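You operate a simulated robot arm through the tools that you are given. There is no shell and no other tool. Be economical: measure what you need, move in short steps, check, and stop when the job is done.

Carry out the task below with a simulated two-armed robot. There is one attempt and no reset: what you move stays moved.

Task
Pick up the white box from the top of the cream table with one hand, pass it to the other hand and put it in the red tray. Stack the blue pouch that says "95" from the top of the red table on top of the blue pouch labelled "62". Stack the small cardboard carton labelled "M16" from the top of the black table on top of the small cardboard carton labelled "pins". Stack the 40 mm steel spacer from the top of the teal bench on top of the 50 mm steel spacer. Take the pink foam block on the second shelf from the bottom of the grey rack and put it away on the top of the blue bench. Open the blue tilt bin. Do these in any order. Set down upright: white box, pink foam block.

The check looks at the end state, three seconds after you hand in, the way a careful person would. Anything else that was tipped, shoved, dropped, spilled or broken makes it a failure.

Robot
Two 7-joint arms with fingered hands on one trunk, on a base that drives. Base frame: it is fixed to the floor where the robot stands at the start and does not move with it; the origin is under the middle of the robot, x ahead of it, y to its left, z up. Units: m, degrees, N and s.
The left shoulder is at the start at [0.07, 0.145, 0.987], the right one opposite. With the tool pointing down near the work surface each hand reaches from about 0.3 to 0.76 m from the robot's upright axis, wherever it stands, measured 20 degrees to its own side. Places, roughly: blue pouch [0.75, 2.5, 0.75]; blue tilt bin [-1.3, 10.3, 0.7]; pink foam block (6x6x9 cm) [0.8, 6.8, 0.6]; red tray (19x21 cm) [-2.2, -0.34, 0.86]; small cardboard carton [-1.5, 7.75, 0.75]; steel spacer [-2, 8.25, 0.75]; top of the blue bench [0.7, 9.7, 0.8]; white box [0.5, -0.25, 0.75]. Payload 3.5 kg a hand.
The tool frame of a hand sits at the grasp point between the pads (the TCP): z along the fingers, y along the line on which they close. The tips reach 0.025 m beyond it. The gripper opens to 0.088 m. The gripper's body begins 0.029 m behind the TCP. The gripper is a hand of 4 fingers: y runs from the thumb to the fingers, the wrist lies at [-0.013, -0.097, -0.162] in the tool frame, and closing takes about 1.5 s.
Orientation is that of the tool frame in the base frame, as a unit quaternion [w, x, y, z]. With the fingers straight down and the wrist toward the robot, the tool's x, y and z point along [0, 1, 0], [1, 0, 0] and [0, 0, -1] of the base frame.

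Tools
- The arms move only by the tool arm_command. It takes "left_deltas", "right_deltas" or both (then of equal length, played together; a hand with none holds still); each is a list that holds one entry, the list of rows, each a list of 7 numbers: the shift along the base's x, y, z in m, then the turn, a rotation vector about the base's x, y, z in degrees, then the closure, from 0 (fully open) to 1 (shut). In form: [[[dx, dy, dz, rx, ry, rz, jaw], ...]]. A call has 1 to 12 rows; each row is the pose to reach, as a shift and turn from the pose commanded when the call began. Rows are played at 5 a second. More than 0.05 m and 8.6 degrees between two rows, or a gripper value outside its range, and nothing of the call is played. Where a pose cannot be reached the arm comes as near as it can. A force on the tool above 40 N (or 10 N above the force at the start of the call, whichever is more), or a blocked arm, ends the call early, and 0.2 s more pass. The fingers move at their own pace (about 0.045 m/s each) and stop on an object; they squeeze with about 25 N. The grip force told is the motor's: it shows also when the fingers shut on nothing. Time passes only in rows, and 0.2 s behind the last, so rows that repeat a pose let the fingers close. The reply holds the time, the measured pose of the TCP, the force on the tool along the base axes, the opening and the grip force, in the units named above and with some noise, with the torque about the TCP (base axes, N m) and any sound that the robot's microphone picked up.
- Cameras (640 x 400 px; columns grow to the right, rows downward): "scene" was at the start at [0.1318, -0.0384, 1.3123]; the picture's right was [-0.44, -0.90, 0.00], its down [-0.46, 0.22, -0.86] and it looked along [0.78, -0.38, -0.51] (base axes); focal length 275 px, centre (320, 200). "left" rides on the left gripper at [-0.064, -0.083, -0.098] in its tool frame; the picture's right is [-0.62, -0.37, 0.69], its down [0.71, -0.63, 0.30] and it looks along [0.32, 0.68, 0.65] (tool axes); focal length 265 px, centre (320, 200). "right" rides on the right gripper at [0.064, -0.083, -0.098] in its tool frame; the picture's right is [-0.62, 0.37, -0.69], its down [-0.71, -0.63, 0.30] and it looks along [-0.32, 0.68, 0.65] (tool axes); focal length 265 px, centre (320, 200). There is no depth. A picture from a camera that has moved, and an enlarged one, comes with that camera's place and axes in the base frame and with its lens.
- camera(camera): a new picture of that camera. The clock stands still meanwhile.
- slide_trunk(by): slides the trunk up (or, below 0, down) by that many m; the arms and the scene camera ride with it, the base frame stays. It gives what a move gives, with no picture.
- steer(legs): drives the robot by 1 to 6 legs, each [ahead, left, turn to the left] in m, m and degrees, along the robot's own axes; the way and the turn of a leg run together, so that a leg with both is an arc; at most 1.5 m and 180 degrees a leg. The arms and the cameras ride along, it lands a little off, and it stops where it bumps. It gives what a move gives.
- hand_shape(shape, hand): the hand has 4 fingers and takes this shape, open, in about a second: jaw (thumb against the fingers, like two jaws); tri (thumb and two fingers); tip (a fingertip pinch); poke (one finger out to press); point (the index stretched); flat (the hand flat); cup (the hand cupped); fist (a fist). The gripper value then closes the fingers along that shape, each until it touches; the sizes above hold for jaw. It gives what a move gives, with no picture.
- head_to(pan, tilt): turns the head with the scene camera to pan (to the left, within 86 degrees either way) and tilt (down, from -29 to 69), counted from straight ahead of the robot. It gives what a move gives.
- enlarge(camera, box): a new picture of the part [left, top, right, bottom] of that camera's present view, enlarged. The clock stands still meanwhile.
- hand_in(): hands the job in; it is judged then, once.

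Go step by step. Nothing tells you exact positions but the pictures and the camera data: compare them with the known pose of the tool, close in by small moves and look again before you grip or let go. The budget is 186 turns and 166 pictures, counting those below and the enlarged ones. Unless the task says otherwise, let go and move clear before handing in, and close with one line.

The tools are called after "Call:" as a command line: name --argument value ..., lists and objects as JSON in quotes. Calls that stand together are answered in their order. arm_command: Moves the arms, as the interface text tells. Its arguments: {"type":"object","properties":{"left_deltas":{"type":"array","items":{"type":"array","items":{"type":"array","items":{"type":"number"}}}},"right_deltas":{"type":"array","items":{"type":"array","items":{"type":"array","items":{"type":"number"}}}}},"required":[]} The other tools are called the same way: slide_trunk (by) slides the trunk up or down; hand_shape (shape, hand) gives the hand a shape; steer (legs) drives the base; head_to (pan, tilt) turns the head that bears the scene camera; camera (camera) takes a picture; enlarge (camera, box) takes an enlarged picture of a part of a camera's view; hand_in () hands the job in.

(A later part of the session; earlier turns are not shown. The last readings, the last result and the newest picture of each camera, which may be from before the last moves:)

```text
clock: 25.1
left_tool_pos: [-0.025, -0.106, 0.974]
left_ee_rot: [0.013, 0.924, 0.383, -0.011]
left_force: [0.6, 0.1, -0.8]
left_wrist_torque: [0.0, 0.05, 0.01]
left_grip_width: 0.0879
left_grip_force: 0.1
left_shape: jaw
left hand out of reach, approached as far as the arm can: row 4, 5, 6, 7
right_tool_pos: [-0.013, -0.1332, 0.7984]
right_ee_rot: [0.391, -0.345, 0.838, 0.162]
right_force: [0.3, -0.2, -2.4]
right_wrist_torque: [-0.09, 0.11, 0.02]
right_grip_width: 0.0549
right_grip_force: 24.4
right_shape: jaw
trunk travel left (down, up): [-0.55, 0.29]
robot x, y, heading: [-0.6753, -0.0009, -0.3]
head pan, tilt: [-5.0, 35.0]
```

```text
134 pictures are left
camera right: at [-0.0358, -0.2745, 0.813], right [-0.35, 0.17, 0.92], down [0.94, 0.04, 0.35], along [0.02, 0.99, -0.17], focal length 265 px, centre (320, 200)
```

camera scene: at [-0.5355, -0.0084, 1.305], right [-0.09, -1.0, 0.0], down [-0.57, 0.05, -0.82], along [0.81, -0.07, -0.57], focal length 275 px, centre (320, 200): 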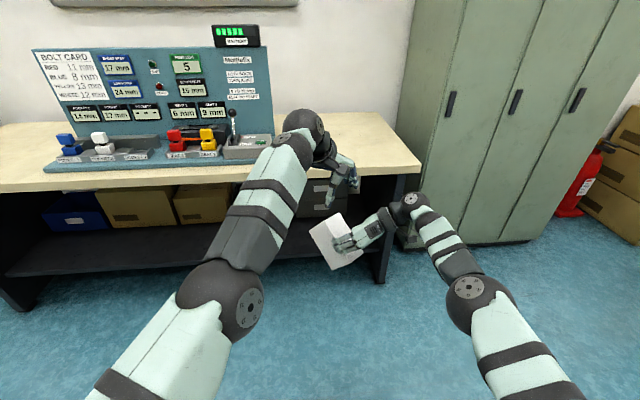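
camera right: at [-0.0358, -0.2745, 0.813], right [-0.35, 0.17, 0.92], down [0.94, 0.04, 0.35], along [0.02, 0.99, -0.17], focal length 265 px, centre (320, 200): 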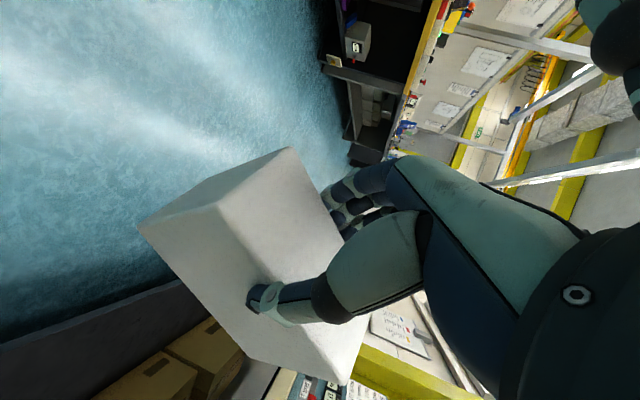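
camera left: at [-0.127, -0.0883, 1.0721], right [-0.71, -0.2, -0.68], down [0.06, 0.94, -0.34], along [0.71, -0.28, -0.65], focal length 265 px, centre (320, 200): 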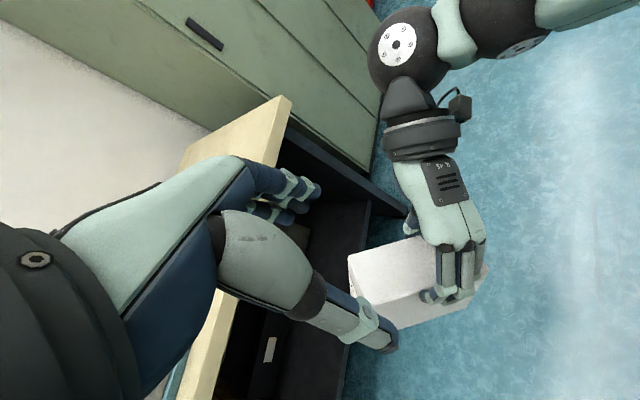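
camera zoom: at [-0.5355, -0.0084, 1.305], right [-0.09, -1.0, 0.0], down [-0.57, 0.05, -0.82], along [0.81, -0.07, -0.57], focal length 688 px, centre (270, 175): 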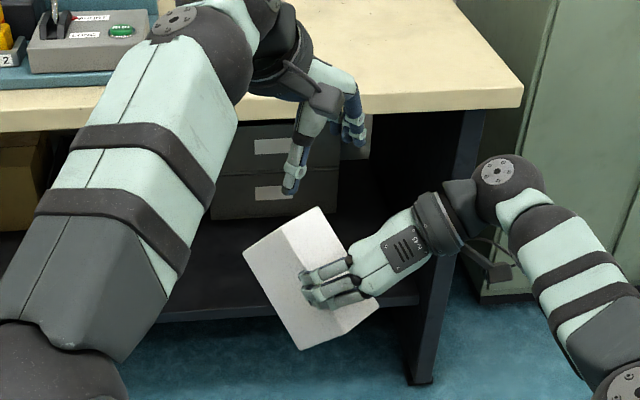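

A row stepped too far; same motion with smaller steps.

Call:
arm_command --left_deltas '[[[-0.01, 0.03, 0.03, 0, 0, 0, 0], [-0.02, 0.06, 0.05, 0, 0, 0, 0], [-0.03, 0.1, 0.06, 0, 0, 0, 0], [-0.04, 0.14, 0.06, 0, 0, 0, 0], [-0.05, 0.18, 0.06, 0, 0, 0, 0], [-0.06, 0.22, 0.06, 0, 0, 0, 0], [-0.06, 0.26, 0.06, 0, 0, 0, 0], [-0.06, 0.3, 0.06, 0, 0, 0, 0]]]' --right_deltas '[[[0, 0, 0, 3, -3, 0, 1], [0, 0, 0, 6, -6, 0, 1], [0, 0, 0, 9.5, -9.5, 0, 1], [0, 0, 0, 13, -13, 0, 1], [0, 0, 0, 16.5, -16.5, 0, 1], [0, 0, 0, 20, -20, 0, 1], [0, 0, 0, 24, -24, 0, 1], [0, 0, 0, 27.6, -27.6, 0, 1]]]'

Call:
enlarge --camera "scene" --box '[240, 130, 440, 290]'

Call:
camera --camera "right"

```text
clock: 26.9
left_tool_pos: [-0.0634, 0.1975, 1.0389]
left_ee_rot: [0.015, 0.924, 0.382, -0.013]
left_force: [-0.4, 0.8, -0.1]
left_wrist_torque: [0.01, -0.02, 0.01]
left_grip_width: 0.0874
left_grip_force: 0.0
left_shape: jaw
left hand out of reach, approached as far as the arm can: row 5, 6, 7, 8
right_tool_pos: [-0.0143, -0.1309, 0.8005]
right_ee_rot: [0.649, -0.27, 0.659, 0.267]
right_force: [0.2, -0.1, -2.9]
right_wrist_torque: [-0.14, 0.16, 0.01]
right_grip_width: 0.0551
right_grip_force: 24.8
right_shape: jaw
trunk travel left (down, up): [-0.55, 0.29]
robot x, y, heading: [-0.6748, -0.0027, -0.3]
head pan, tilt: [-5.0, 35.0]
```

```text
2.50 times, centred on (340, 210) of scene
camera zoom: at [-0.5357, -0.0049, 1.305], right [-0.09, -1.0, 0.0], down [-0.57, 0.05, -0.82], along [0.82, -0.08, -0.57], focal length 688 px, centre (270, 175)
```

zoom: 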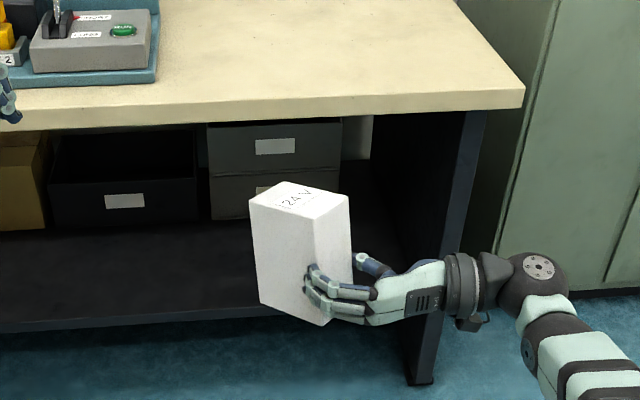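

```text
132 pictures are left
camera right: at [-0.0237, -0.2597, 0.737], right [-0.74, -0.22, 0.63], down [0.67, -0.23, 0.71], along [-0.01, 0.95, 0.32], focal length 265 px, centre (320, 200)
```

right: 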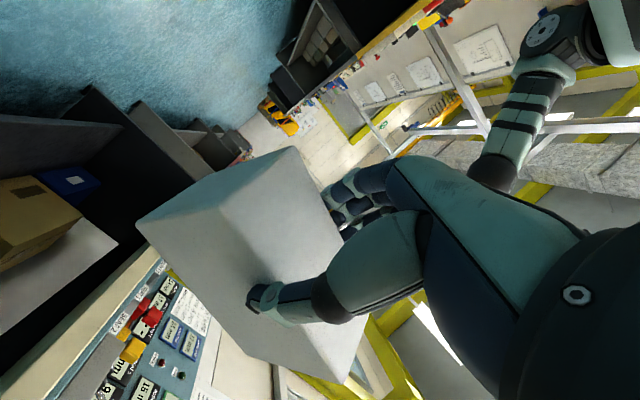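

The box is upright again, but held by the fingertips only: its centre is about (0.027, -0.092), top near z 0.88. I carry it gently to the left and back, where the left hand reaches well.

Call:
arm_command --right_deltas '[[[-0.005, 0.007, 0, 0, 0, 0, 1], [-0.015, 0.02, 0, 0, 0, 0, 1], [-0.028, 0.037, 0, 0, 0, 0, 1], [-0.041, 0.055, 0, 0, 0, 0, 1], [-0.055, 0.073, 0, 0, 0, 0, 1], [-0.069, 0.091, 0, 0, 0, 0, 1], [-0.082, 0.108, 0, 0, 0, 0, 1], [-0.094, 0.125, 0, 0, 0, 0, 1], [-0.102, 0.137, 0, 0, 0, 0, 1], [-0.107, 0.142, 0, 0, 0, 0, 1]]]'

Call:
camera --camera "scene"

```text
clock: 29.1
left_tool_pos: [-0.0628, 0.1958, 1.0403]
left_ee_rot: [0.014, 0.924, 0.382, -0.012]
left_force: [0.1, 0.0, -0.3]
left_wrist_torque: [0.03, -0.01, 0.0]
left_grip_width: 0.0876
left_grip_force: 0.1
left_shape: jaw
right_tool_pos: [-0.1208, 0.0075, 0.8014]
right_ee_rot: [0.648, -0.269, 0.66, 0.269]
right_force: [-0.3, 0.5, -3.5]
right_wrist_torque: [-0.13, 0.18, -0.02]
right_grip_width: 0.0551
right_grip_force: 24.9
right_shape: jaw
trunk travel left (down, up): [-0.55, 0.29]
robot x, y, heading: [-0.6755, 0.0038, -0.1]
head pan, tilt: [-5.0, 35.0]
```

```text
131 pictures are left
camera scene: at [-0.5362, -0.0062, 1.305], right [-0.09, -1.0, 0.0], down [-0.57, 0.05, -0.82], along [0.82, -0.07, -0.57], focal length 275 px, centre (320, 200)
```

scene: 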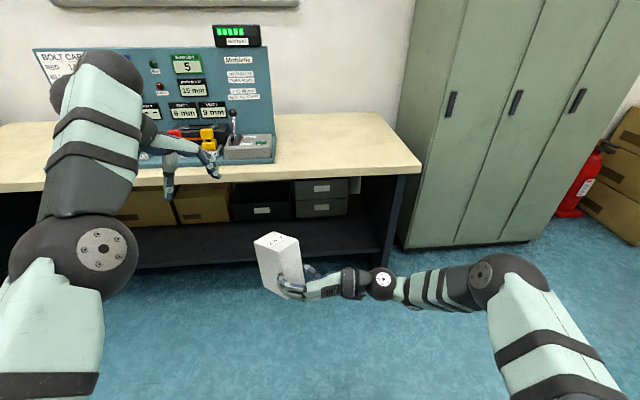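

The box is where expected: centre near (-0.078, 0.052), top z 0.88. Left hand goes above it.

Call:
arm_command --left_deltas '[[[-0.005, -0.04, 0, 0, 0, 0, 0], [-0.01, -0.08, -0.01, 0, 0, 0, 0], [-0.015, -0.12, -0.03, 0, 0, 0, 0], [-0.015, -0.145, -0.06, 0, 0, 0, 0], [-0.015, -0.145, -0.09, 0, 0, 0, 0]]]'

Call:
enlarge --camera "scene" --box '[180, 170, 380, 320]'

Call:
camera --camera "left"

```text
clock: 30.3
left_tool_pos: [-0.0445, 0.0472, 0.9812]
left_ee_rot: [0.015, 0.923, 0.384, -0.012]
left_force: [-0.8, -0.6, 0.1]
left_wrist_torque: [0.0, 0.02, -0.03]
left_grip_width: 0.0879
left_grip_force: 0.0
left_shape: jaw
left hand out of reach, approached as far as the arm can: row 1, 2, 3, 4, 5
right_tool_pos: [-0.122, 0.0093, 0.8005]
right_ee_rot: [0.648, -0.271, 0.659, 0.269]
right_force: [0.9, -1.1, -3.0]
right_wrist_torque: [-0.16, 0.13, -0.02]
right_grip_width: 0.0552
right_grip_force: 25.0
right_shape: jaw
trunk travel left (down, up): [-0.55, 0.29]
robot x, y, heading: [-0.6715, 0.0019, 0.1]
head pan, tilt: [-5.0, 35.0]
```

```text
2.67 times, centred on (280, 245) of scene
camera zoom: at [-0.5362, -0.006, 1.3051], right [-0.09, -1.0, 0.0], down [-0.57, 0.05, -0.82], along [0.82, -0.07, -0.57], focal length 734 px, centre (427, 80)
```

zoom: 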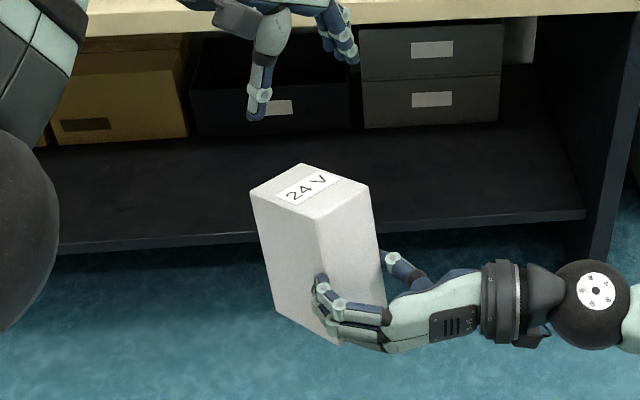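

```text
129 pictures are left
camera left: at [-0.1475, 0.0641, 1.0793], right [-0.71, -0.2, -0.68], down [0.06, 0.94, -0.34], along [0.71, -0.28, -0.65], focal length 265 px, centre (320, 200)
```

left: 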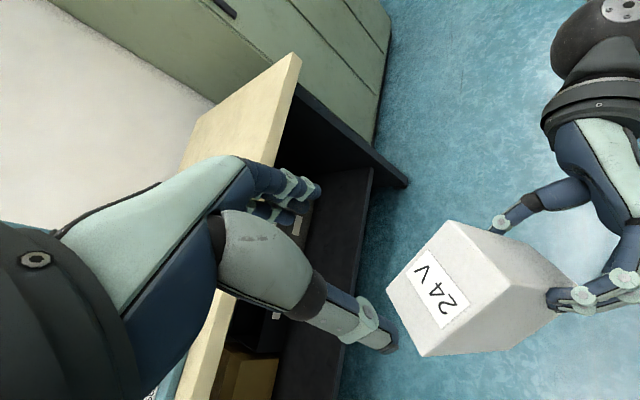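

The left hand runs out of wrist range at this height relative to its shoulder. I raise the trunk and lower the hands relative to it.

Call:
slide_trunk --by 0.2

Call:
arm_command --right_deltas '[[[0, 0, -0.02, 0, 0, 0, 1], [0, 0, -0.04, 0, 0, 0, 1], [0, 0, -0.06, 0, 0, 0, 1], [0, 0, -0.08, 0, 0, 0, 1], [0, 0, -0.1, 0, 0, 0, 1], [0, 0, -0.12, 0, 0, 0, 1], [0, 0, -0.14, 0, 0, 0, 1], [0, 0, -0.16, 0, 0, 0, 1], [0, 0, -0.18, 0, 0, 0, 1], [0, 0, -0.2, 0, 0, 0, 1]]]' --left_deltas '[[[0, 0, -0.02, 0, 0, 0, 0], [0, 0, -0.04, 0, 0, 0, 0], [0, 0, -0.06, 0, 0, 0, 0], [0, 0, -0.08, 0, 0, 0, 0], [0, 0, -0.1, 0, 0, 0, 0], [0, 0, -0.12, 0, 0, 0, 0], [0, 0, -0.14, 0, 0, 0, 0], [0, 0, -0.16, 0, 0, 0, 0], [0, 0, -0.18, 0, 0, 0, 0], [0, 0, -0.19, 0, 0, 0, 0]]]'

Call:
camera --camera "scene"

```text
clock: 32.5
left_tool_pos: [-0.0441, 0.0464, 1.181]
left_ee_rot: [0.013, 0.924, 0.383, -0.012]
left_force: [-0.2, 0.5, 0.7]
left_wrist_torque: [0.01, 0.0, -0.02]
left_grip_width: 0.0879
left_grip_force: 0.0
left_shape: jaw
right_tool_pos: [-0.1211, 0.0088, 1.0002]
right_ee_rot: [0.648, -0.27, 0.659, 0.269]
right_force: [-0.1, -0.6, -4.0]
right_wrist_torque: [-0.13, 0.16, -0.02]
right_grip_width: 0.0549
right_grip_force: 25.2
right_shape: jaw
trunk travel left (down, up): [-0.75, 0.09]
robot x, y, heading: [-0.6768, -0.0001, -0.2]
head pan, tilt: [-5.0, 35.0]
```

```text
clock: 34.7
left_tool_pos: [-0.0448, 0.0488, 0.989]
left_ee_rot: [0.014, 0.923, 0.384, -0.013]
left_force: [-0.8, 0.0, -1.1]
left_wrist_torque: [-0.02, -0.01, 0.0]
left_grip_width: 0.0879
left_grip_force: 0.0
left_shape: jaw
left hand out of reach, approached as far as the arm can: row 1, 2, 3, 4
right_tool_pos: [-0.1259, 0.0124, 0.8092]
right_ee_rot: [0.648, -0.271, 0.659, 0.269]
right_force: [-0.1, 0.4, -4.3]
right_wrist_torque: [-0.14, 0.17, 0.01]
right_grip_width: 0.0551
right_grip_force: 25.1
right_shape: jaw
right hand out of reach, approached as far as the arm can: row 10
trunk travel left (down, up): [-0.75, 0.09]
robot x, y, heading: [-0.6738, 0.0016, 0.1]
head pan, tilt: [-5.0, 35.0]
```

```text
128 pictures are left
camera scene: at [-0.5352, -0.0047, 1.505], right [-0.09, -1.0, 0.0], down [-0.57, 0.05, -0.82], along [0.81, -0.08, -0.57], focal length 275 px, centre (320, 200)
```

scene: 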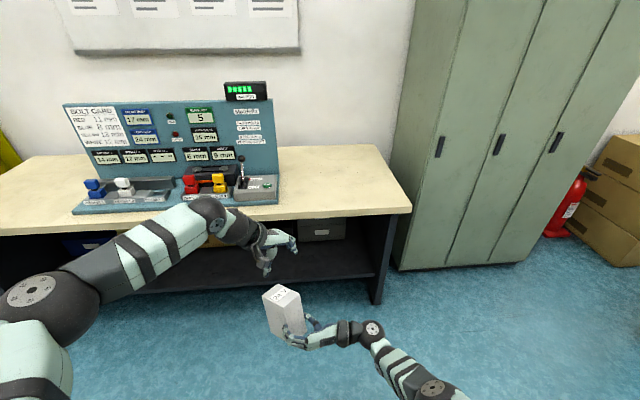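

The left hand moves freely now. I align it above the box.

Call:
arm_command --left_deltas '[[[-0.02, 0.001, 0, 0, 0, 0, 0], [-0.04, 0.002, -0.01, 0, 0, 0, 0], [-0.04, 0.002, -0.04, 0, 0, 0, 0]]]'

Call:
enlarge --camera "scene" --box '[200, 220, 360, 360]'

Call:
camera --camera "left"

```text
clock: 35.5
left_tool_pos: [-0.0836, 0.0489, 0.9512]
left_ee_rot: [0.014, 0.924, 0.383, -0.012]
left_force: [0.5, 0.7, 0.0]
left_wrist_torque: [-0.05, -0.01, -0.03]
left_grip_width: 0.0879
left_grip_force: 0.0
left_shape: jaw
right_tool_pos: [-0.1254, 0.0107, 0.8097]
right_ee_rot: [0.648, -0.271, 0.66, 0.268]
right_force: [-0.8, -0.7, -3.1]
right_wrist_torque: [-0.14, 0.16, 0.01]
right_grip_width: 0.055
right_grip_force: 24.6
right_shape: jaw
trunk travel left (down, up): [-0.75, 0.09]
robot x, y, heading: [-0.6764, 0.0045, -0.2]
head pan, tilt: [-5.0, 35.0]
```

```text
2.86 times, centred on (280, 290) of scene
camera zoom: at [-0.5347, -0.0068, 1.5049], right [-0.09, -1.0, 0.0], down [-0.57, 0.05, -0.82], along [0.81, -0.07, -0.57], focal length 787 px, centre (434, -57)
```

zoom: 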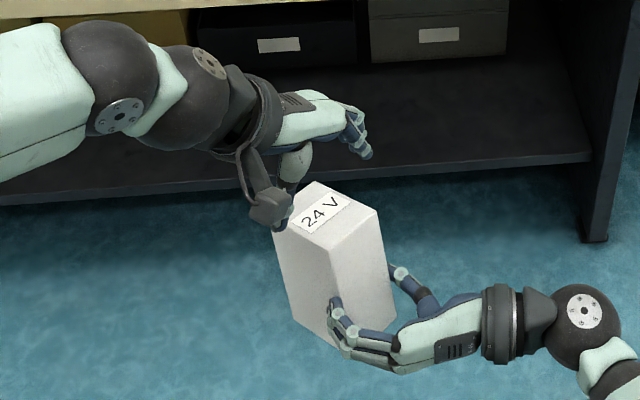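

```text
126 pictures are left
camera left: at [-0.1862, 0.0667, 1.0491], right [-0.71, -0.2, -0.68], down [0.05, 0.94, -0.34], along [0.71, -0.28, -0.65], focal length 265 px, centre (320, 200)
```

left: 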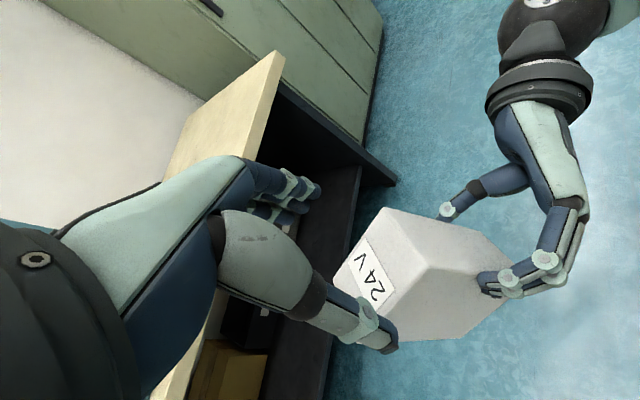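

The left camera agrees: box top centre (-0.087, 0.052), top z 0.889. I lower the left hand over it.

Call:
arm_command --left_deltas '[[[-0.002, 0.002, -0.03, 0, 0, 0, 0], [-0.002, 0.002, -0.055, 0, 0, 0, 0], [-0.002, 0.002, -0.076, 0, 0, 0, 0]]]'

Call:
enlarge --camera "scene" --box '[200, 220, 360, 360]'

Call:
camera --camera "left"

```text
clock: 36.3
left_tool_pos: [-0.0861, 0.0526, 0.8764]
left_ee_rot: [0.015, 0.924, 0.383, -0.011]
left_force: [3.0, -0.3, 3.4]
left_wrist_torque: [-0.12, -0.11, 0.06]
left_grip_width: 0.0881
left_grip_force: 0.0
left_shape: jaw
right_tool_pos: [-0.1273, 0.0119, 0.8087]
right_ee_rot: [0.647, -0.27, 0.661, 0.268]
right_force: [-2.1, -0.4, -7.6]
right_wrist_torque: [-0.2, 0.27, 0.03]
right_grip_width: 0.0548
right_grip_force: 25.1
right_shape: jaw
trunk travel left (down, up): [-0.75, 0.09]
robot x, y, heading: [-0.6746, -0.0015, -0.1]
head pan, tilt: [-5.0, 35.0]
```

```text
2.86 times, centred on (280, 290) of scene
camera zoom: at [-0.5358, -0.0063, 1.505], right [-0.09, -1.0, 0.0], down [-0.57, 0.05, -0.82], along [0.82, -0.07, -0.57], focal length 787 px, centre (434, -57)
```

zoom: 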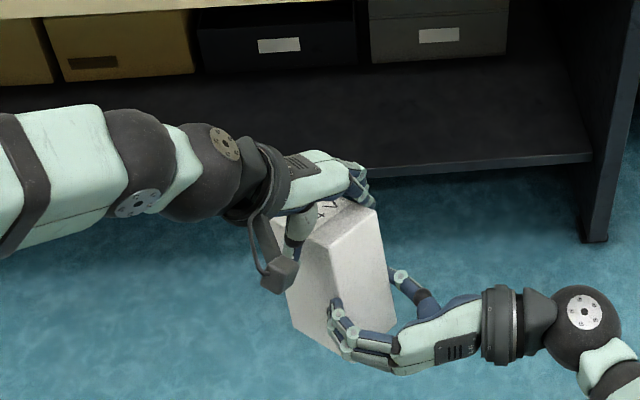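

```text
124 pictures are left
camera left: at [-0.1889, 0.0691, 0.9738], right [-0.7, -0.2, -0.68], down [0.06, 0.94, -0.34], along [0.71, -0.28, -0.65], focal length 265 px, centre (320, 200)
```

left: 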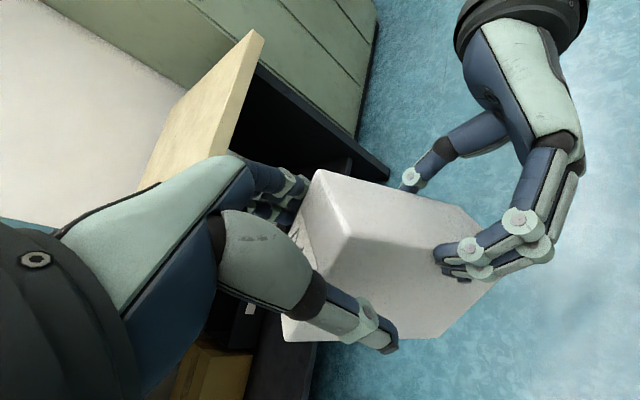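

The fingers straddle the upper part with light palm contact. I ease off 4 mm and close the left hand.

Call:
arm_command --left_deltas '[[[0, 0, 0.004, 0, 0, 0, 0.3], [0, 0, 0.004, 0, 0, 0, 0.7], [0, 0, 0.004, 0, 0, 0, 1], [0, 0, 0.004, 0, 0, 0, 1], [0, 0, 0.004, 0, 0, 0, 1], [0, 0, 0.004, 0, 0, 0, 1], [0, 0, 0.004, 0, 0, 0, 1], [0, 0, 0.004, 0, 0, 0, 1], [0, 0, 0.004, 0, 0, 0, 1]]]'

Call:
enlarge --camera "scene" --box '[200, 220, 360, 360]'

```text
clock: 38.3
left_tool_pos: [-0.0884, 0.0512, 0.8788]
left_ee_rot: [0.014, 0.923, 0.384, -0.012]
left_force: [4.4, -1.4, 2.2]
left_wrist_torque: [-0.02, -0.04, -0.02]
left_grip_width: 0.0555
left_grip_force: 25.1
left_shape: jaw
right_tool_pos: [-0.1263, 0.0109, 0.8105]
right_ee_rot: [0.648, -0.27, 0.66, 0.268]
right_force: [-3.1, 1.0, -5.5]
right_wrist_torque: [-0.29, 0.03, 0.21]
right_grip_width: 0.0555
right_grip_force: 25.0
right_shape: jaw
trunk travel left (down, up): [-0.75, 0.09]
robot x, y, heading: [-0.6766, -0.0019, -0.3]
head pan, tilt: [-5.0, 35.0]
```

```text
2.86 times, centred on (280, 290) of scene
camera zoom: at [-0.536, -0.0062, 1.505], right [-0.09, -1.0, 0.0], down [-0.57, 0.05, -0.82], along [0.82, -0.07, -0.57], focal length 787 px, centre (434, -57)
```

zoom: 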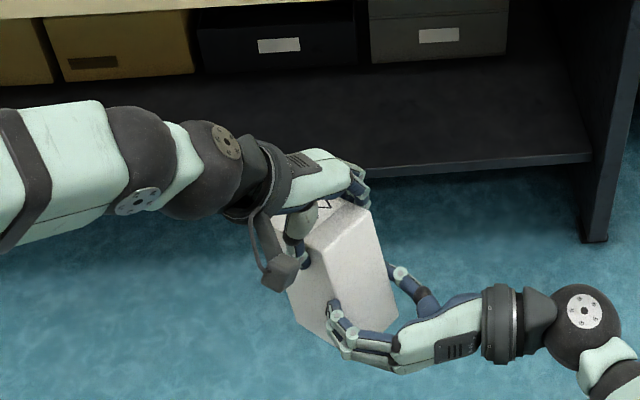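

The left hand grips it at 5.5 cm. Now the right hand opens and withdraws.

Call:
arm_command --right_deltas '[[[0, 0, 0, 0, 0, 0, 0.5], [0, 0, 0, 0, 0, 0, 0], [0, 0, 0, 0, 0, 0, 0], [0, 0, 0, 0, 0, 0, 0], [0, 0, 0, 0, 0, 0, 0], [-0.02, -0.02, 0, 0, 0, 0, 0], [-0.04, -0.04, 0, 0, 0, 0, 0], [-0.06, -0.07, 0, 0, 0, 0, 0], [-0.06, -0.11, 0, 0, 0, 0, 0], [-0.06, -0.15, 0, 0, 0, 0, 0]]]'

Call:
camera --camera "scene"

```text
clock: 40.5
left_tool_pos: [-0.0874, 0.0494, 0.8786]
left_ee_rot: [0.015, 0.924, 0.381, -0.012]
left_force: [0.5, -0.4, 0.0]
left_wrist_torque: [-0.03, 0.0, -0.01]
left_grip_width: 0.0558
left_grip_force: 25.3
left_shape: jaw
right_tool_pos: [-0.1873, -0.139, 0.8118]
right_ee_rot: [0.648, -0.271, 0.659, 0.269]
right_force: [0.0, -0.8, -0.8]
right_wrist_torque: [0.0, -0.03, 0.0]
right_grip_width: 0.0878
right_grip_force: 0.2
right_shape: jaw
trunk travel left (down, up): [-0.75, 0.09]
robot x, y, heading: [-0.6805, 0.0004, 0.2]
head pan, tilt: [-5.0, 35.0]
```

```text
122 pictures are left
camera scene: at [-0.5365, -0.007, 1.5051], right [-0.09, -1.0, 0.0], down [-0.57, 0.05, -0.82], along [0.82, -0.07, -0.57], focal length 275 px, centre (320, 200)
```

scene: 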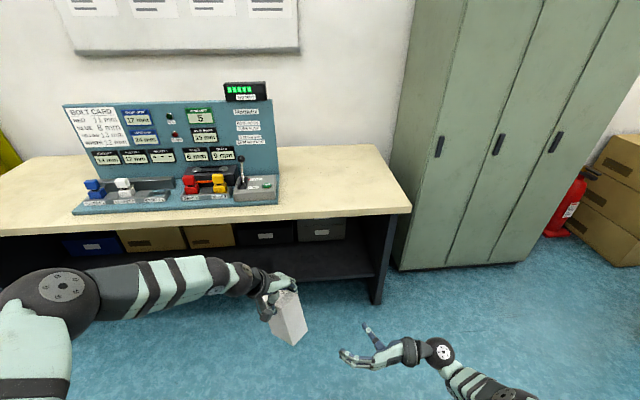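

The box seems to hang from the left hand, but the force reads near zero, so I check closely.

Call:
enlarge --camera "scene" --box '[200, 230, 360, 370]'

Call:
arm_command --left_deltas '[[[0, 0, 0.03, 0, 0, 0, 1], [0, 0, 0.06, 0, 0, 0, 1], [0, 0, 0.06, 0, 0, 0, 1]]]'

```text
2.86 times, centred on (280, 300) of scene
camera zoom: at [-0.5365, -0.007, 1.5051], right [-0.09, -1.0, 0.0], down [-0.57, 0.05, -0.82], along [0.82, -0.07, -0.57], focal length 787 px, centre (434, -86)
```

zoom: 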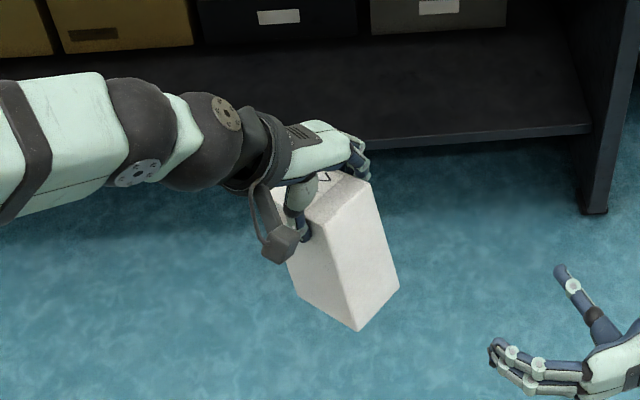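

```text
clock: 41.3
left_tool_pos: [-0.0884, 0.0522, 0.9402]
left_ee_rot: [0.014, 0.923, 0.383, -0.012]
left_force: [-0.8, -1.1, -3.0]
left_wrist_torque: [-0.04, -0.06, -0.02]
left_grip_width: 0.0552
left_grip_force: 24.9
left_shape: jaw
right_tool_pos: [-0.1859, -0.1376, 0.8103]
right_ee_rot: [0.647, -0.27, 0.66, 0.268]
right_force: [-0.3, -0.8, -0.1]
right_wrist_torque: [0.02, -0.01, -0.01]
right_grip_width: 0.0876
right_grip_force: 0.0
right_shape: jaw
trunk travel left (down, up): [-0.75, 0.09]
robot x, y, heading: [-0.6778, 0.0018, -0.2]
head pan, tilt: [-5.0, 35.0]
```

The left hand carries the box (about 3 N). Before turning toward the tray behind me, I look to both sides.

Call:
head_to --pan -86 --tilt 20

Call:
camera --camera "scene"

Call:
head_to --pan 86 --tilt 20

Call:
camera --camera "scene"

```text
clock: 42.8
left_tool_pos: [-0.088, 0.0502, 0.9394]
left_ee_rot: [0.014, 0.923, 0.383, -0.011]
left_force: [0.3, -0.3, -3.2]
left_wrist_torque: [-0.03, -0.01, 0.0]
left_grip_width: 0.0555
left_grip_force: 25.0
left_shape: jaw
right_tool_pos: [-0.1868, -0.139, 0.811]
right_ee_rot: [0.649, -0.27, 0.659, 0.268]
right_force: [0.1, 0.3, 0.0]
right_wrist_torque: [0.01, 0.0, 0.0]
right_grip_width: 0.0879
right_grip_force: 0.1
right_shape: jaw
trunk travel left (down, up): [-0.75, 0.09]
robot x, y, heading: [-0.6739, 0.0011, -0.6]
head pan, tilt: [-85.9, 20.0]
```

```text
120 pictures are left
camera scene: at [-0.6173, -0.0911, 1.5289], right [-1.0, -0.07, 0.0], down [-0.02, 0.34, -0.94], along [0.06, -0.94, -0.34], focal length 275 px, centre (320, 200)
```

scene: 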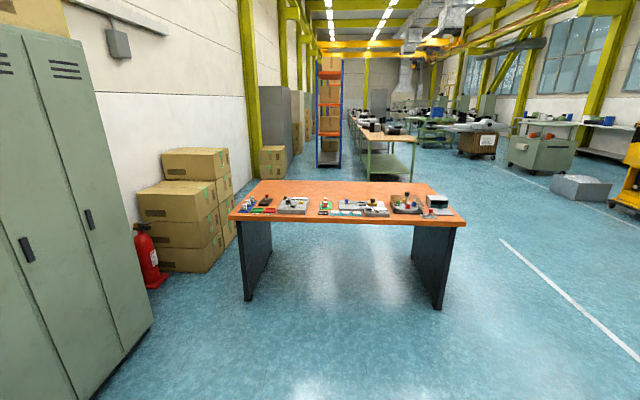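

```text
clock: 45.4
left_tool_pos: [-0.0871, 0.0514, 0.9392]
left_ee_rot: [0.015, 0.923, 0.384, -0.012]
left_force: [0.1, -0.6, -4.1]
left_wrist_torque: [0.01, 0.01, -0.02]
left_grip_width: 0.0554
left_grip_force: 25.1
left_shape: jaw
right_tool_pos: [-0.187, -0.1369, 0.8104]
right_ee_rot: [0.648, -0.271, 0.659, 0.269]
right_force: [0.3, 0.3, -0.6]
right_wrist_torque: [0.01, 0.0, -0.02]
right_grip_width: 0.0876
right_grip_force: 0.1
right_shape: jaw
trunk travel left (down, up): [-0.75, 0.09]
robot x, y, heading: [-0.6756, 0.0009, -0.2]
head pan, tilt: [85.9, 20.0]
```

```text
119 pictures are left
camera scene: at [-0.6166, 0.0946, 1.5289], right [1.0, -0.08, 0.0], down [-0.03, -0.34, -0.94], along [0.07, 0.94, -0.34], focal length 275 px, centre (320, 200)
```

scene: 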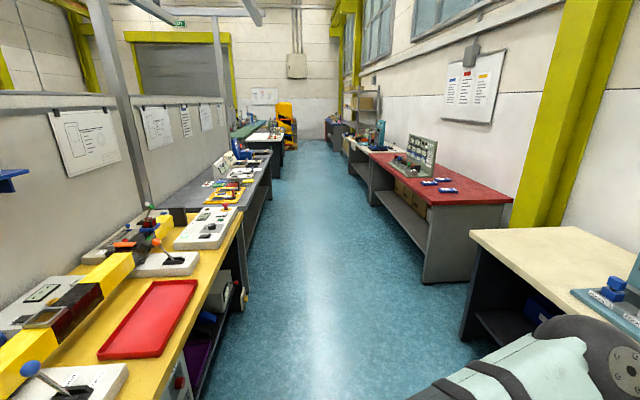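

There's a corridor of benches to the left and free floor to the right. I shift right and turn clockwise 90°, then look toward the tray.

Call:
steer --legs '[[0, -0.3, 0], [0, 0, -90]]'

Call:
head_to --pan -70 --tilt 25

Call:
camera --camera "scene"

```text
clock: 51.2
left_tool_pos: [-0.6134, -0.8855, 0.941]
left_ee_rot: [0.002, 0.928, -0.372, -0.018]
left_force: [-0.1, 0.1, -2.9]
left_wrist_torque: [-0.02, -0.03, -0.01]
left_grip_width: 0.0554
left_grip_force: 25.2
left_shape: jaw
right_tool_pos: [-0.8058, -0.7909, 0.8115]
right_ee_rot: [0.651, 0.267, 0.661, -0.261]
right_force: [-0.4, 0.0, 0.3]
right_wrist_torque: [0.0, -0.02, -0.01]
right_grip_width: 0.0879
right_grip_force: 0.0
right_shape: jaw
trunk travel left (down, up): [-0.75, 0.09]
robot x, y, heading: [-0.6759, -0.2983, -88.9]
head pan, tilt: [85.9, 20.0]
```

```text
clock: 53.7
left_tool_pos: [-0.6135, -0.8844, 0.9402]
left_ee_rot: [0.001, 0.928, -0.373, -0.018]
left_force: [0.1, 0.8, -3.7]
left_wrist_torque: [0.03, -0.02, -0.01]
left_grip_width: 0.0553
left_grip_force: 25.0
left_shape: jaw
right_tool_pos: [-0.8058, -0.7885, 0.8119]
right_ee_rot: [0.651, 0.268, 0.66, -0.262]
right_force: [-1.1, 1.1, -0.2]
right_wrist_torque: [-0.02, 0.03, -0.04]
right_grip_width: 0.0876
right_grip_force: 0.1
right_shape: jaw
trunk travel left (down, up): [-0.75, 0.09]
robot x, y, heading: [-0.6767, -0.2954, -89.0]
head pan, tilt: [-70.0, 25.0]
```

```text
118 pictures are left
camera scene: at [-0.761, -0.3816, 1.5208], right [-0.36, 0.93, 0.0], down [0.39, 0.15, -0.91], along [-0.85, -0.33, -0.42], focal length 275 px, centre (320, 200)
```

scene: 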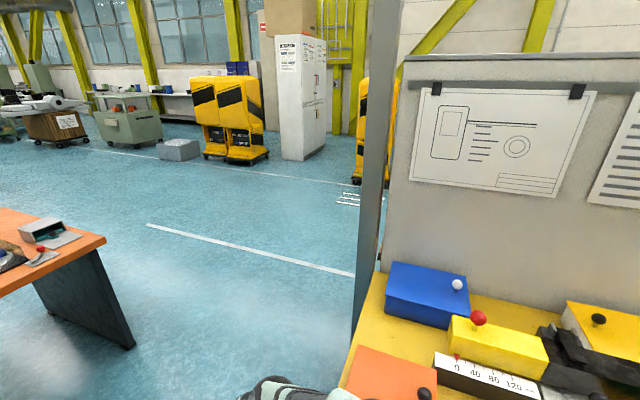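

A partition stands behind the yellow bench; the tray must be on the bench at its far side. I drive around its end: forward (‑y), then sideways to ‑x, and look.

Call:
steer --legs '[[0.68, 0, 0], [0, -1.2, 0]]'

Call:
head_to --pan -80 --tilt 25

Call:
camera --camera "scene"

```text
clock: 63.0
left_tool_pos: [-1.7919, -1.5794, 0.9403]
left_ee_rot: [0.001, 0.931, -0.365, -0.019]
left_force: [-0.4, 0.0, -3.7]
left_wrist_torque: [0.0, -0.01, 0.01]
left_grip_width: 0.0554
left_grip_force: 24.7
left_shape: jaw
right_tool_pos: [-1.9857, -1.4869, 0.812]
right_ee_rot: [0.652, 0.263, 0.663, -0.257]
right_force: [0.2, 0.3, -0.6]
right_wrist_torque: [0.0, 0.01, 0.02]
right_grip_width: 0.0876
right_grip_force: 0.1
right_shape: jaw
trunk travel left (down, up): [-0.75, 0.09]
robot x, y, heading: [-1.8638, -0.9899, -88.4]
head pan, tilt: [-70.0, 25.0]
```

```text
clock: 63.7
left_tool_pos: [-1.7916, -1.5781, 0.9399]
left_ee_rot: [0.001, 0.931, -0.365, -0.019]
left_force: [0.0, 0.1, -2.8]
left_wrist_torque: [0.03, 0.0, 0.01]
left_grip_width: 0.0552
left_grip_force: 24.9
left_shape: jaw
right_tool_pos: [-1.9841, -1.4871, 0.8113]
right_ee_rot: [0.654, 0.262, 0.662, -0.256]
right_force: [0.3, -0.2, 0.4]
right_wrist_torque: [0.0, -0.02, -0.01]
right_grip_width: 0.0877
right_grip_force: 0.1
right_shape: jaw
trunk travel left (down, up): [-0.75, 0.09]
robot x, y, heading: [-1.8644, -0.9933, -87.8]
head pan, tilt: [-80.0, 25.0]
```

```text
117 pictures are left
camera scene: at [-1.9527, -1.0629, 1.5208], right [-0.21, 0.98, 0.0], down [0.41, 0.09, -0.91], along [-0.89, -0.19, -0.42], focal length 275 px, centre (320, 200)
```

scene: 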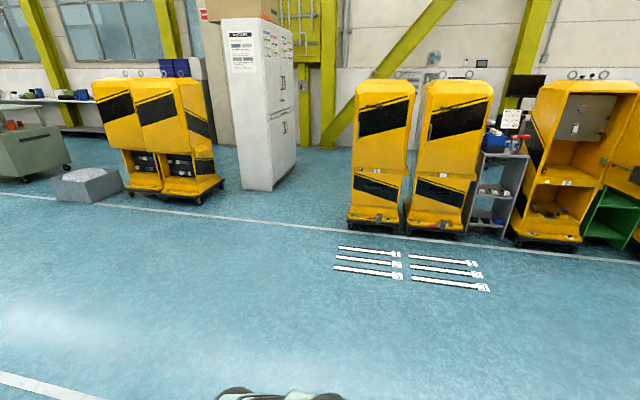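

The floor there is free. I continue sideways to x≈-2.8, turn left to face +x, and look for the tray.

Call:
steer --legs '[[0, -0.98, 0], [0, 0, 88]]'

Call:
head_to --pan 20 --tilt 30

Call:
camera --camera "scene"

```text
clock: 72.7
left_tool_pos: [-2.2863, -0.9733, 0.94]
left_ee_rot: [0.014, 0.919, 0.393, -0.013]
left_force: [-0.5, 0.1, -3.2]
left_wrist_torque: [0.01, 0.02, 0.03]
left_grip_width: 0.0549
left_grip_force: 25.2
left_shape: jaw
right_tool_pos: [-2.3828, -1.1642, 0.8115]
right_ee_rot: [0.645, -0.277, 0.657, 0.275]
right_force: [-0.3, 0.8, -0.8]
right_wrist_torque: [-0.03, 0.01, 0.01]
right_grip_width: 0.0877
right_grip_force: 0.1
right_shape: jaw
trunk travel left (down, up): [-0.75, 0.09]
robot x, y, heading: [-2.8699, -1.0326, 1.0]
head pan, tilt: [-80.0, 25.0]
```

```text
clock: 74.5
left_tool_pos: [-2.2851, -0.9719, 0.9395]
left_ee_rot: [0.014, 0.92, 0.392, -0.012]
left_force: [-1.0, -0.3, -2.9]
left_wrist_torque: [0.01, -0.02, -0.01]
left_grip_width: 0.0552
left_grip_force: 24.6
left_shape: jaw
right_tool_pos: [-2.3814, -1.1638, 0.8112]
right_ee_rot: [0.646, -0.277, 0.656, 0.275]
right_force: [-0.2, 0.6, 0.5]
right_wrist_torque: [0.03, -0.01, 0.03]
right_grip_width: 0.0878
right_grip_force: 0.1
right_shape: jaw
trunk travel left (down, up): [-0.75, 0.09]
robot x, y, heading: [-2.875, -1.0361, 1.1]
head pan, tilt: [20.0, 30.0]
```

```text
116 pictures are left
camera scene: at [-2.7367, -1.0014, 1.5128], right [0.36, -0.93, 0.0], down [-0.47, -0.18, -0.87], along [0.81, 0.31, -0.5], focal length 275 px, centre (320, 200)
```

scene: 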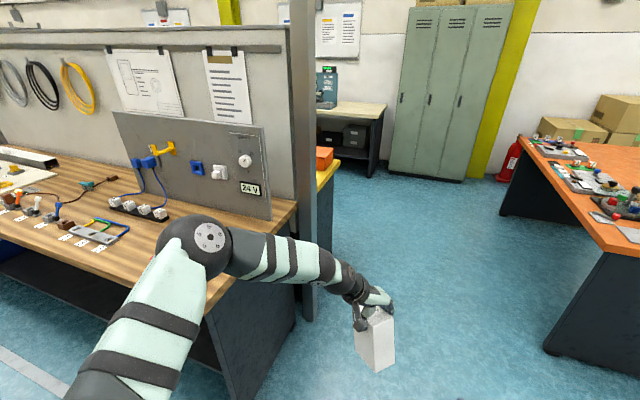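

The wooden bench begins at about y=-0.55, x=-2.36; the tray is hidden behind my left arm. I back up, raise the box, and shift left for a view.

Call:
steer --legs '[[-0.2, 0, -1], [0, 0.45, 0]]'

Call:
arm_command --left_deltas '[[[0, -0.02, 0.03, 0, 0, 0, 1], [0, -0.04, 0.06, 0, 0, 0, 1], [0, -0.06, 0.09, 0, 0, 0, 1], [0, -0.08, 0.12, 0, 0, 0, 1]]]'

Call:
head_to --pan 15 --tilt 40

Call:
camera --camera "scene"

```text
clock: 78.5
left_tool_pos: [-2.4882, -0.5213, 0.9393]
left_ee_rot: [0.014, 0.923, 0.385, -0.013]
left_force: [-0.1, 0.0, -3.6]
left_wrist_torque: [0.02, 0.03, 0.0]
left_grip_width: 0.0549
left_grip_force: 25.0
left_shape: jaw
right_tool_pos: [-2.5867, -0.7102, 0.8116]
right_ee_rot: [0.648, -0.271, 0.659, 0.269]
right_force: [-0.5, -0.4, -0.4]
right_wrist_torque: [0.03, 0.02, 0.02]
right_grip_width: 0.0878
right_grip_force: 0.1
right_shape: jaw
trunk travel left (down, up): [-0.75, 0.09]
robot x, y, heading: [-3.0776, -0.5755, -0.2]
head pan, tilt: [20.0, 30.0]
```

```text
clock: 79.5
left_tool_pos: [-2.4861, -0.6019, 1.0651]
left_ee_rot: [0.012, 0.923, 0.385, -0.012]
left_force: [-0.2, -0.3, -4.1]
left_wrist_torque: [0.01, 0.01, -0.02]
left_grip_width: 0.0548
left_grip_force: 24.9
left_shape: jaw
right_tool_pos: [-2.5872, -0.711, 0.8113]
right_ee_rot: [0.648, -0.271, 0.659, 0.269]
right_force: [0.1, 0.0, 0.7]
right_wrist_torque: [-0.01, 0.02, -0.02]
right_grip_width: 0.0879
right_grip_force: 0.0
right_shape: jaw
trunk travel left (down, up): [-0.75, 0.09]
robot x, y, heading: [-3.0734, -0.5743, -0.2]
head pan, tilt: [20.0, 30.0]
```

```text
clock: 80.2
left_tool_pos: [-2.4857, -0.5997, 1.0648]
left_ee_rot: [0.014, 0.923, 0.385, -0.012]
left_force: [-0.2, -0.2, -3.7]
left_wrist_torque: [0.01, -0.03, 0.01]
left_grip_width: 0.0552
left_grip_force: 25.0
left_shape: jaw
right_tool_pos: [-2.5866, -0.7113, 0.8107]
right_ee_rot: [0.647, -0.272, 0.659, 0.269]
right_force: [0.3, 0.1, 0.1]
right_wrist_torque: [-0.01, -0.01, -0.02]
right_grip_width: 0.0876
right_grip_force: 0.0
right_shape: jaw
trunk travel left (down, up): [-0.75, 0.09]
robot x, y, heading: [-3.077, -0.5718, -0.0]
head pan, tilt: [15.0, 40.0]
```

```text
115 pictures are left
camera scene: at [-2.9416, -0.5497, 1.4975], right [0.26, -0.97, 0.0], down [-0.62, -0.17, -0.77], along [0.74, 0.2, -0.64], focal length 275 px, centre (320, 200)
```

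scene: 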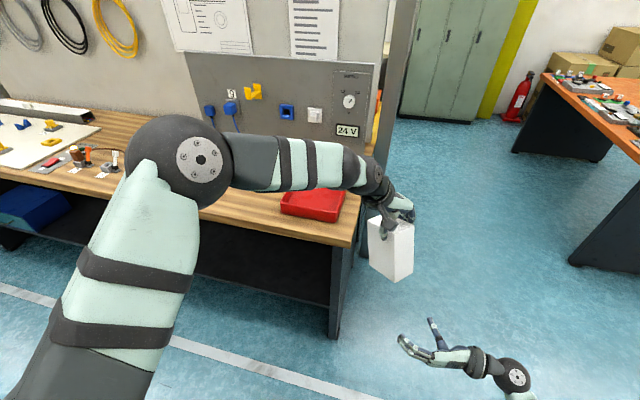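

The red tray sits at about (-2.21, -0.33) near the bench's front right. I drive forward with the box held high and take a closer look.

Call:
steer --legs '[[0.3, 0.05, 0]]'

Call:
camera --camera "scene"

Call:
camera --camera "left"

```text
clock: 82.2
left_tool_pos: [-2.1895, -0.5473, 1.0662]
left_ee_rot: [0.013, 0.922, 0.387, -0.012]
left_force: [-0.3, -0.1, -3.5]
left_wrist_torque: [0.01, -0.03, 0.02]
left_grip_width: 0.0547
left_grip_force: 25.3
left_shape: jaw
right_tool_pos: [-2.2906, -0.6585, 0.8115]
right_ee_rot: [0.647, -0.273, 0.658, 0.271]
right_force: [-0.7, 0.5, -0.5]
right_wrist_torque: [0.01, 0.0, -0.01]
right_grip_width: 0.0877
right_grip_force: 0.0
right_shape: jaw
trunk travel left (down, up): [-0.75, 0.09]
robot x, y, heading: [-2.7799, -0.5228, 0.2]
head pan, tilt: [15.0, 40.0]
```

```text
114 pictures are left
camera scene: at [-2.647, -0.4986, 1.4976], right [0.26, -0.96, 0.0], down [-0.62, -0.17, -0.77], along [0.74, 0.2, -0.64], focal length 275 px, centre (320, 200)
```

scene: 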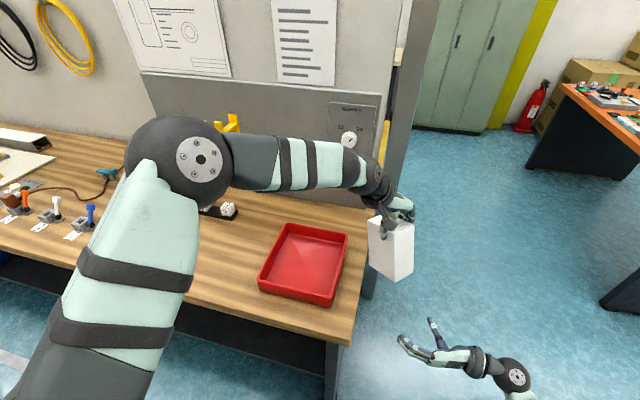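

```text
113 pictures are left
camera left: at [-2.2931, -0.5318, 1.1637], right [-0.7, -0.21, -0.68], down [0.05, 0.94, -0.34], along [0.71, -0.27, -0.65], focal length 265 px, centre (320, 200)
```

left: 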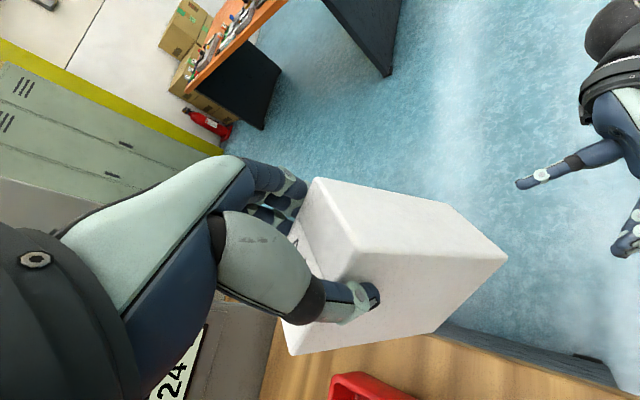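

Stereo gives the tray rim at z≈0.857, centre (-2.17, -0.33). I bring the box over the tray.

Call:
arm_command --left_deltas '[[[0, 0.04, 0, 0, 0, 0, 1], [0, 0.08, 0, 0, 0, 0, 1], [0, 0.12, 0, 0, 0, 0, 1], [0.005, 0.16, 0, 0, 0, 0, 1], [0.01, 0.19, 0, 0, 0, 0, 1], [0.015, 0.215, 0, 0, 0, 0, 1], [0.015, 0.215, 0, 0, 0, 0, 1]]]'

Call:
camera --camera "scene"

Call:
camera --camera "left"

```text
clock: 83.8
left_tool_pos: [-2.1757, -0.3321, 1.0658]
left_ee_rot: [0.013, 0.922, 0.387, -0.013]
left_force: [-0.1, -0.4, -4.3]
left_wrist_torque: [0.02, 0.05, 0.03]
left_grip_width: 0.0553
left_grip_force: 25.4
left_shape: jaw
right_tool_pos: [-2.2908, -0.657, 0.8121]
right_ee_rot: [0.647, -0.273, 0.659, 0.27]
right_force: [-0.2, 0.2, 0.3]
right_wrist_torque: [0.0, 0.0, 0.0]
right_grip_width: 0.0879
right_grip_force: 0.1
right_shape: jaw
trunk travel left (down, up): [-0.75, 0.09]
robot x, y, heading: [-2.7796, -0.5252, 0.3]
head pan, tilt: [15.0, 40.0]
```

```text
112 pictures are left
camera scene: at [-2.6461, -0.4986, 1.4975], right [0.26, -0.96, 0.0], down [-0.62, -0.17, -0.77], along [0.74, 0.2, -0.64], focal length 275 px, centre (320, 200)
```

scene: 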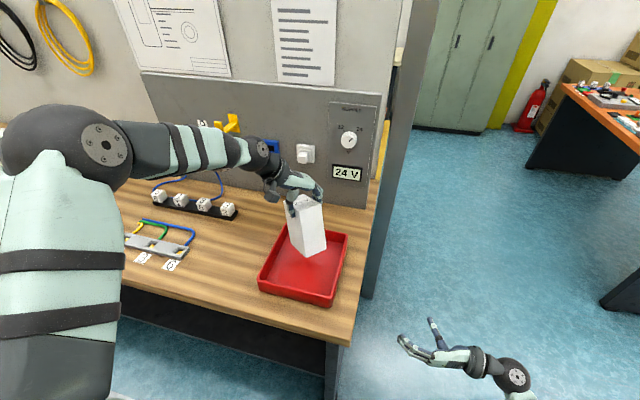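

```text
111 pictures are left
camera left: at [-2.2776, -0.3151, 1.1638], right [-0.71, -0.21, -0.68], down [0.05, 0.94, -0.34], along [0.71, -0.27, -0.65], focal length 265 px, centre (320, 200)
```

left: 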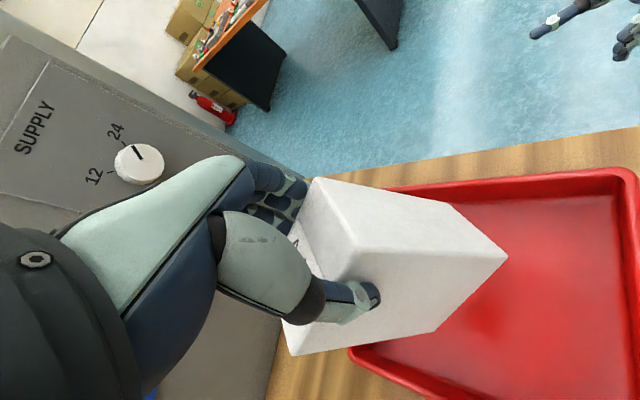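

Box is over the tray. I lower it in small steps until it touches down.

Call:
arm_command --left_deltas '[[[0, 0, -0.03, 0, 0, 0, 1], [0, 0, -0.06, 0, 0, 0, 1], [0, 0, -0.085, 0, 0, 0, 1], [0, 0, -0.1, 0, 0, 0, 1]]]'

Call:
enlarge --camera "scene" --box '[220, 170, 380, 310]'

```text
clock: 84.8
left_tool_pos: [-2.179, -0.336, 0.9739]
left_ee_rot: [0.02, 0.923, 0.384, -0.006]
left_force: [-6.2, -7.7, 32.6]
left_wrist_torque: [-0.17, 0.36, -0.12]
left_grip_width: 0.0528
left_grip_force: 24.8
left_shape: jaw
right_tool_pos: [-2.2943, -0.6582, 0.8145]
right_ee_rot: [0.649, -0.274, 0.656, 0.27]
right_force: [0.6, -0.1, 0.1]
right_wrist_torque: [0.01, -0.02, -0.03]
right_grip_width: 0.0878
right_grip_force: 0.1
right_shape: jaw
trunk travel left (down, up): [-0.75, 0.09]
robot x, y, heading: [-2.7804, -0.5221, 0.4]
head pan, tilt: [15.0, 40.0]
```

```text
2.86 times, centred on (300, 240) of scene
camera zoom: at [-2.6542, -0.5007, 1.4988], right [0.26, -0.96, 0.0], down [-0.62, -0.17, -0.77], along [0.74, 0.2, -0.64], focal length 787 px, centre (377, 86)
```

zoom: 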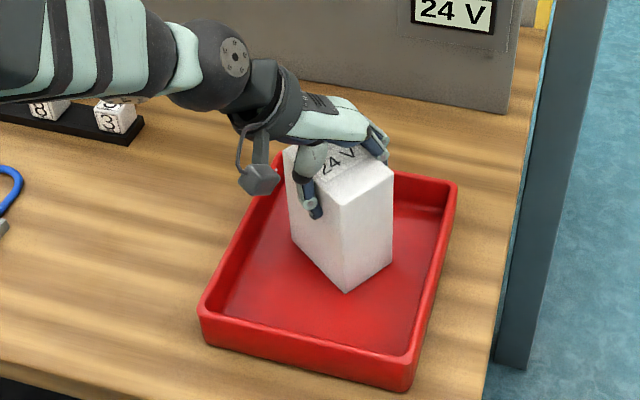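

It's touching down (32 N). I relieve the pressure, then open and rise.

Call:
arm_command --left_deltas '[[[0, 0, 0.006, 0, 0, 0, 1], [0, 0, 0.008, 0, 0, 0, 1], [0, 0, 0.008, 0, 0, 0, 0.6], [0, 0, 0.008, 0, 0, 0, 0.3], [0, 0, 0.008, 0, 0, 0, 0], [0, 0, 0.008, 0, 0, 0, 0], [0, 0, 0.008, 0, 0, 0, 0]]]'

Call:
enlarge --camera "scene" --box '[220, 170, 380, 310]'

```text
clock: 86.5
left_tool_pos: [-2.1747, -0.3309, 0.9724]
left_ee_rot: [0.013, 0.922, 0.387, -0.012]
left_force: [0.1, 0.0, -0.5]
left_wrist_torque: [-0.03, 0.03, -0.01]
left_grip_width: 0.088
left_grip_force: 0.1
left_shape: jaw
right_tool_pos: [-2.2905, -0.6576, 0.8117]
right_ee_rot: [0.647, -0.273, 0.659, 0.271]
right_force: [0.5, 0.4, 0.1]
right_wrist_torque: [0.05, 0.01, 0.01]
right_grip_width: 0.0877
right_grip_force: 0.1
right_shape: jaw
trunk travel left (down, up): [-0.75, 0.09]
robot x, y, heading: [-2.7794, -0.5203, 0.3]
head pan, tilt: [15.0, 40.0]
```

```text
2.86 times, centred on (300, 240) of scene
camera zoom: at [-2.6458, -0.4979, 1.4974], right [0.26, -0.96, 0.0], down [-0.62, -0.17, -0.77], along [0.74, 0.2, -0.64], focal length 787 px, centre (377, 86)
```

zoom: 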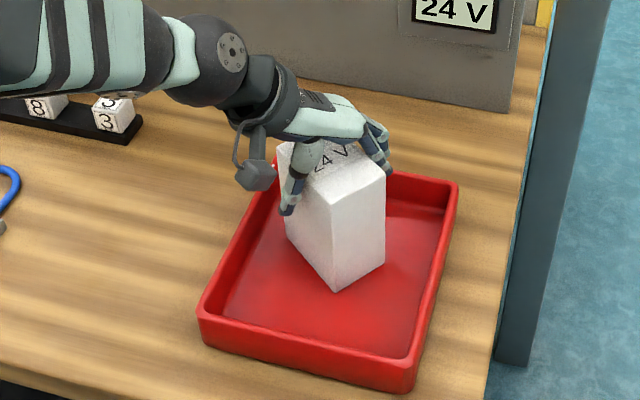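

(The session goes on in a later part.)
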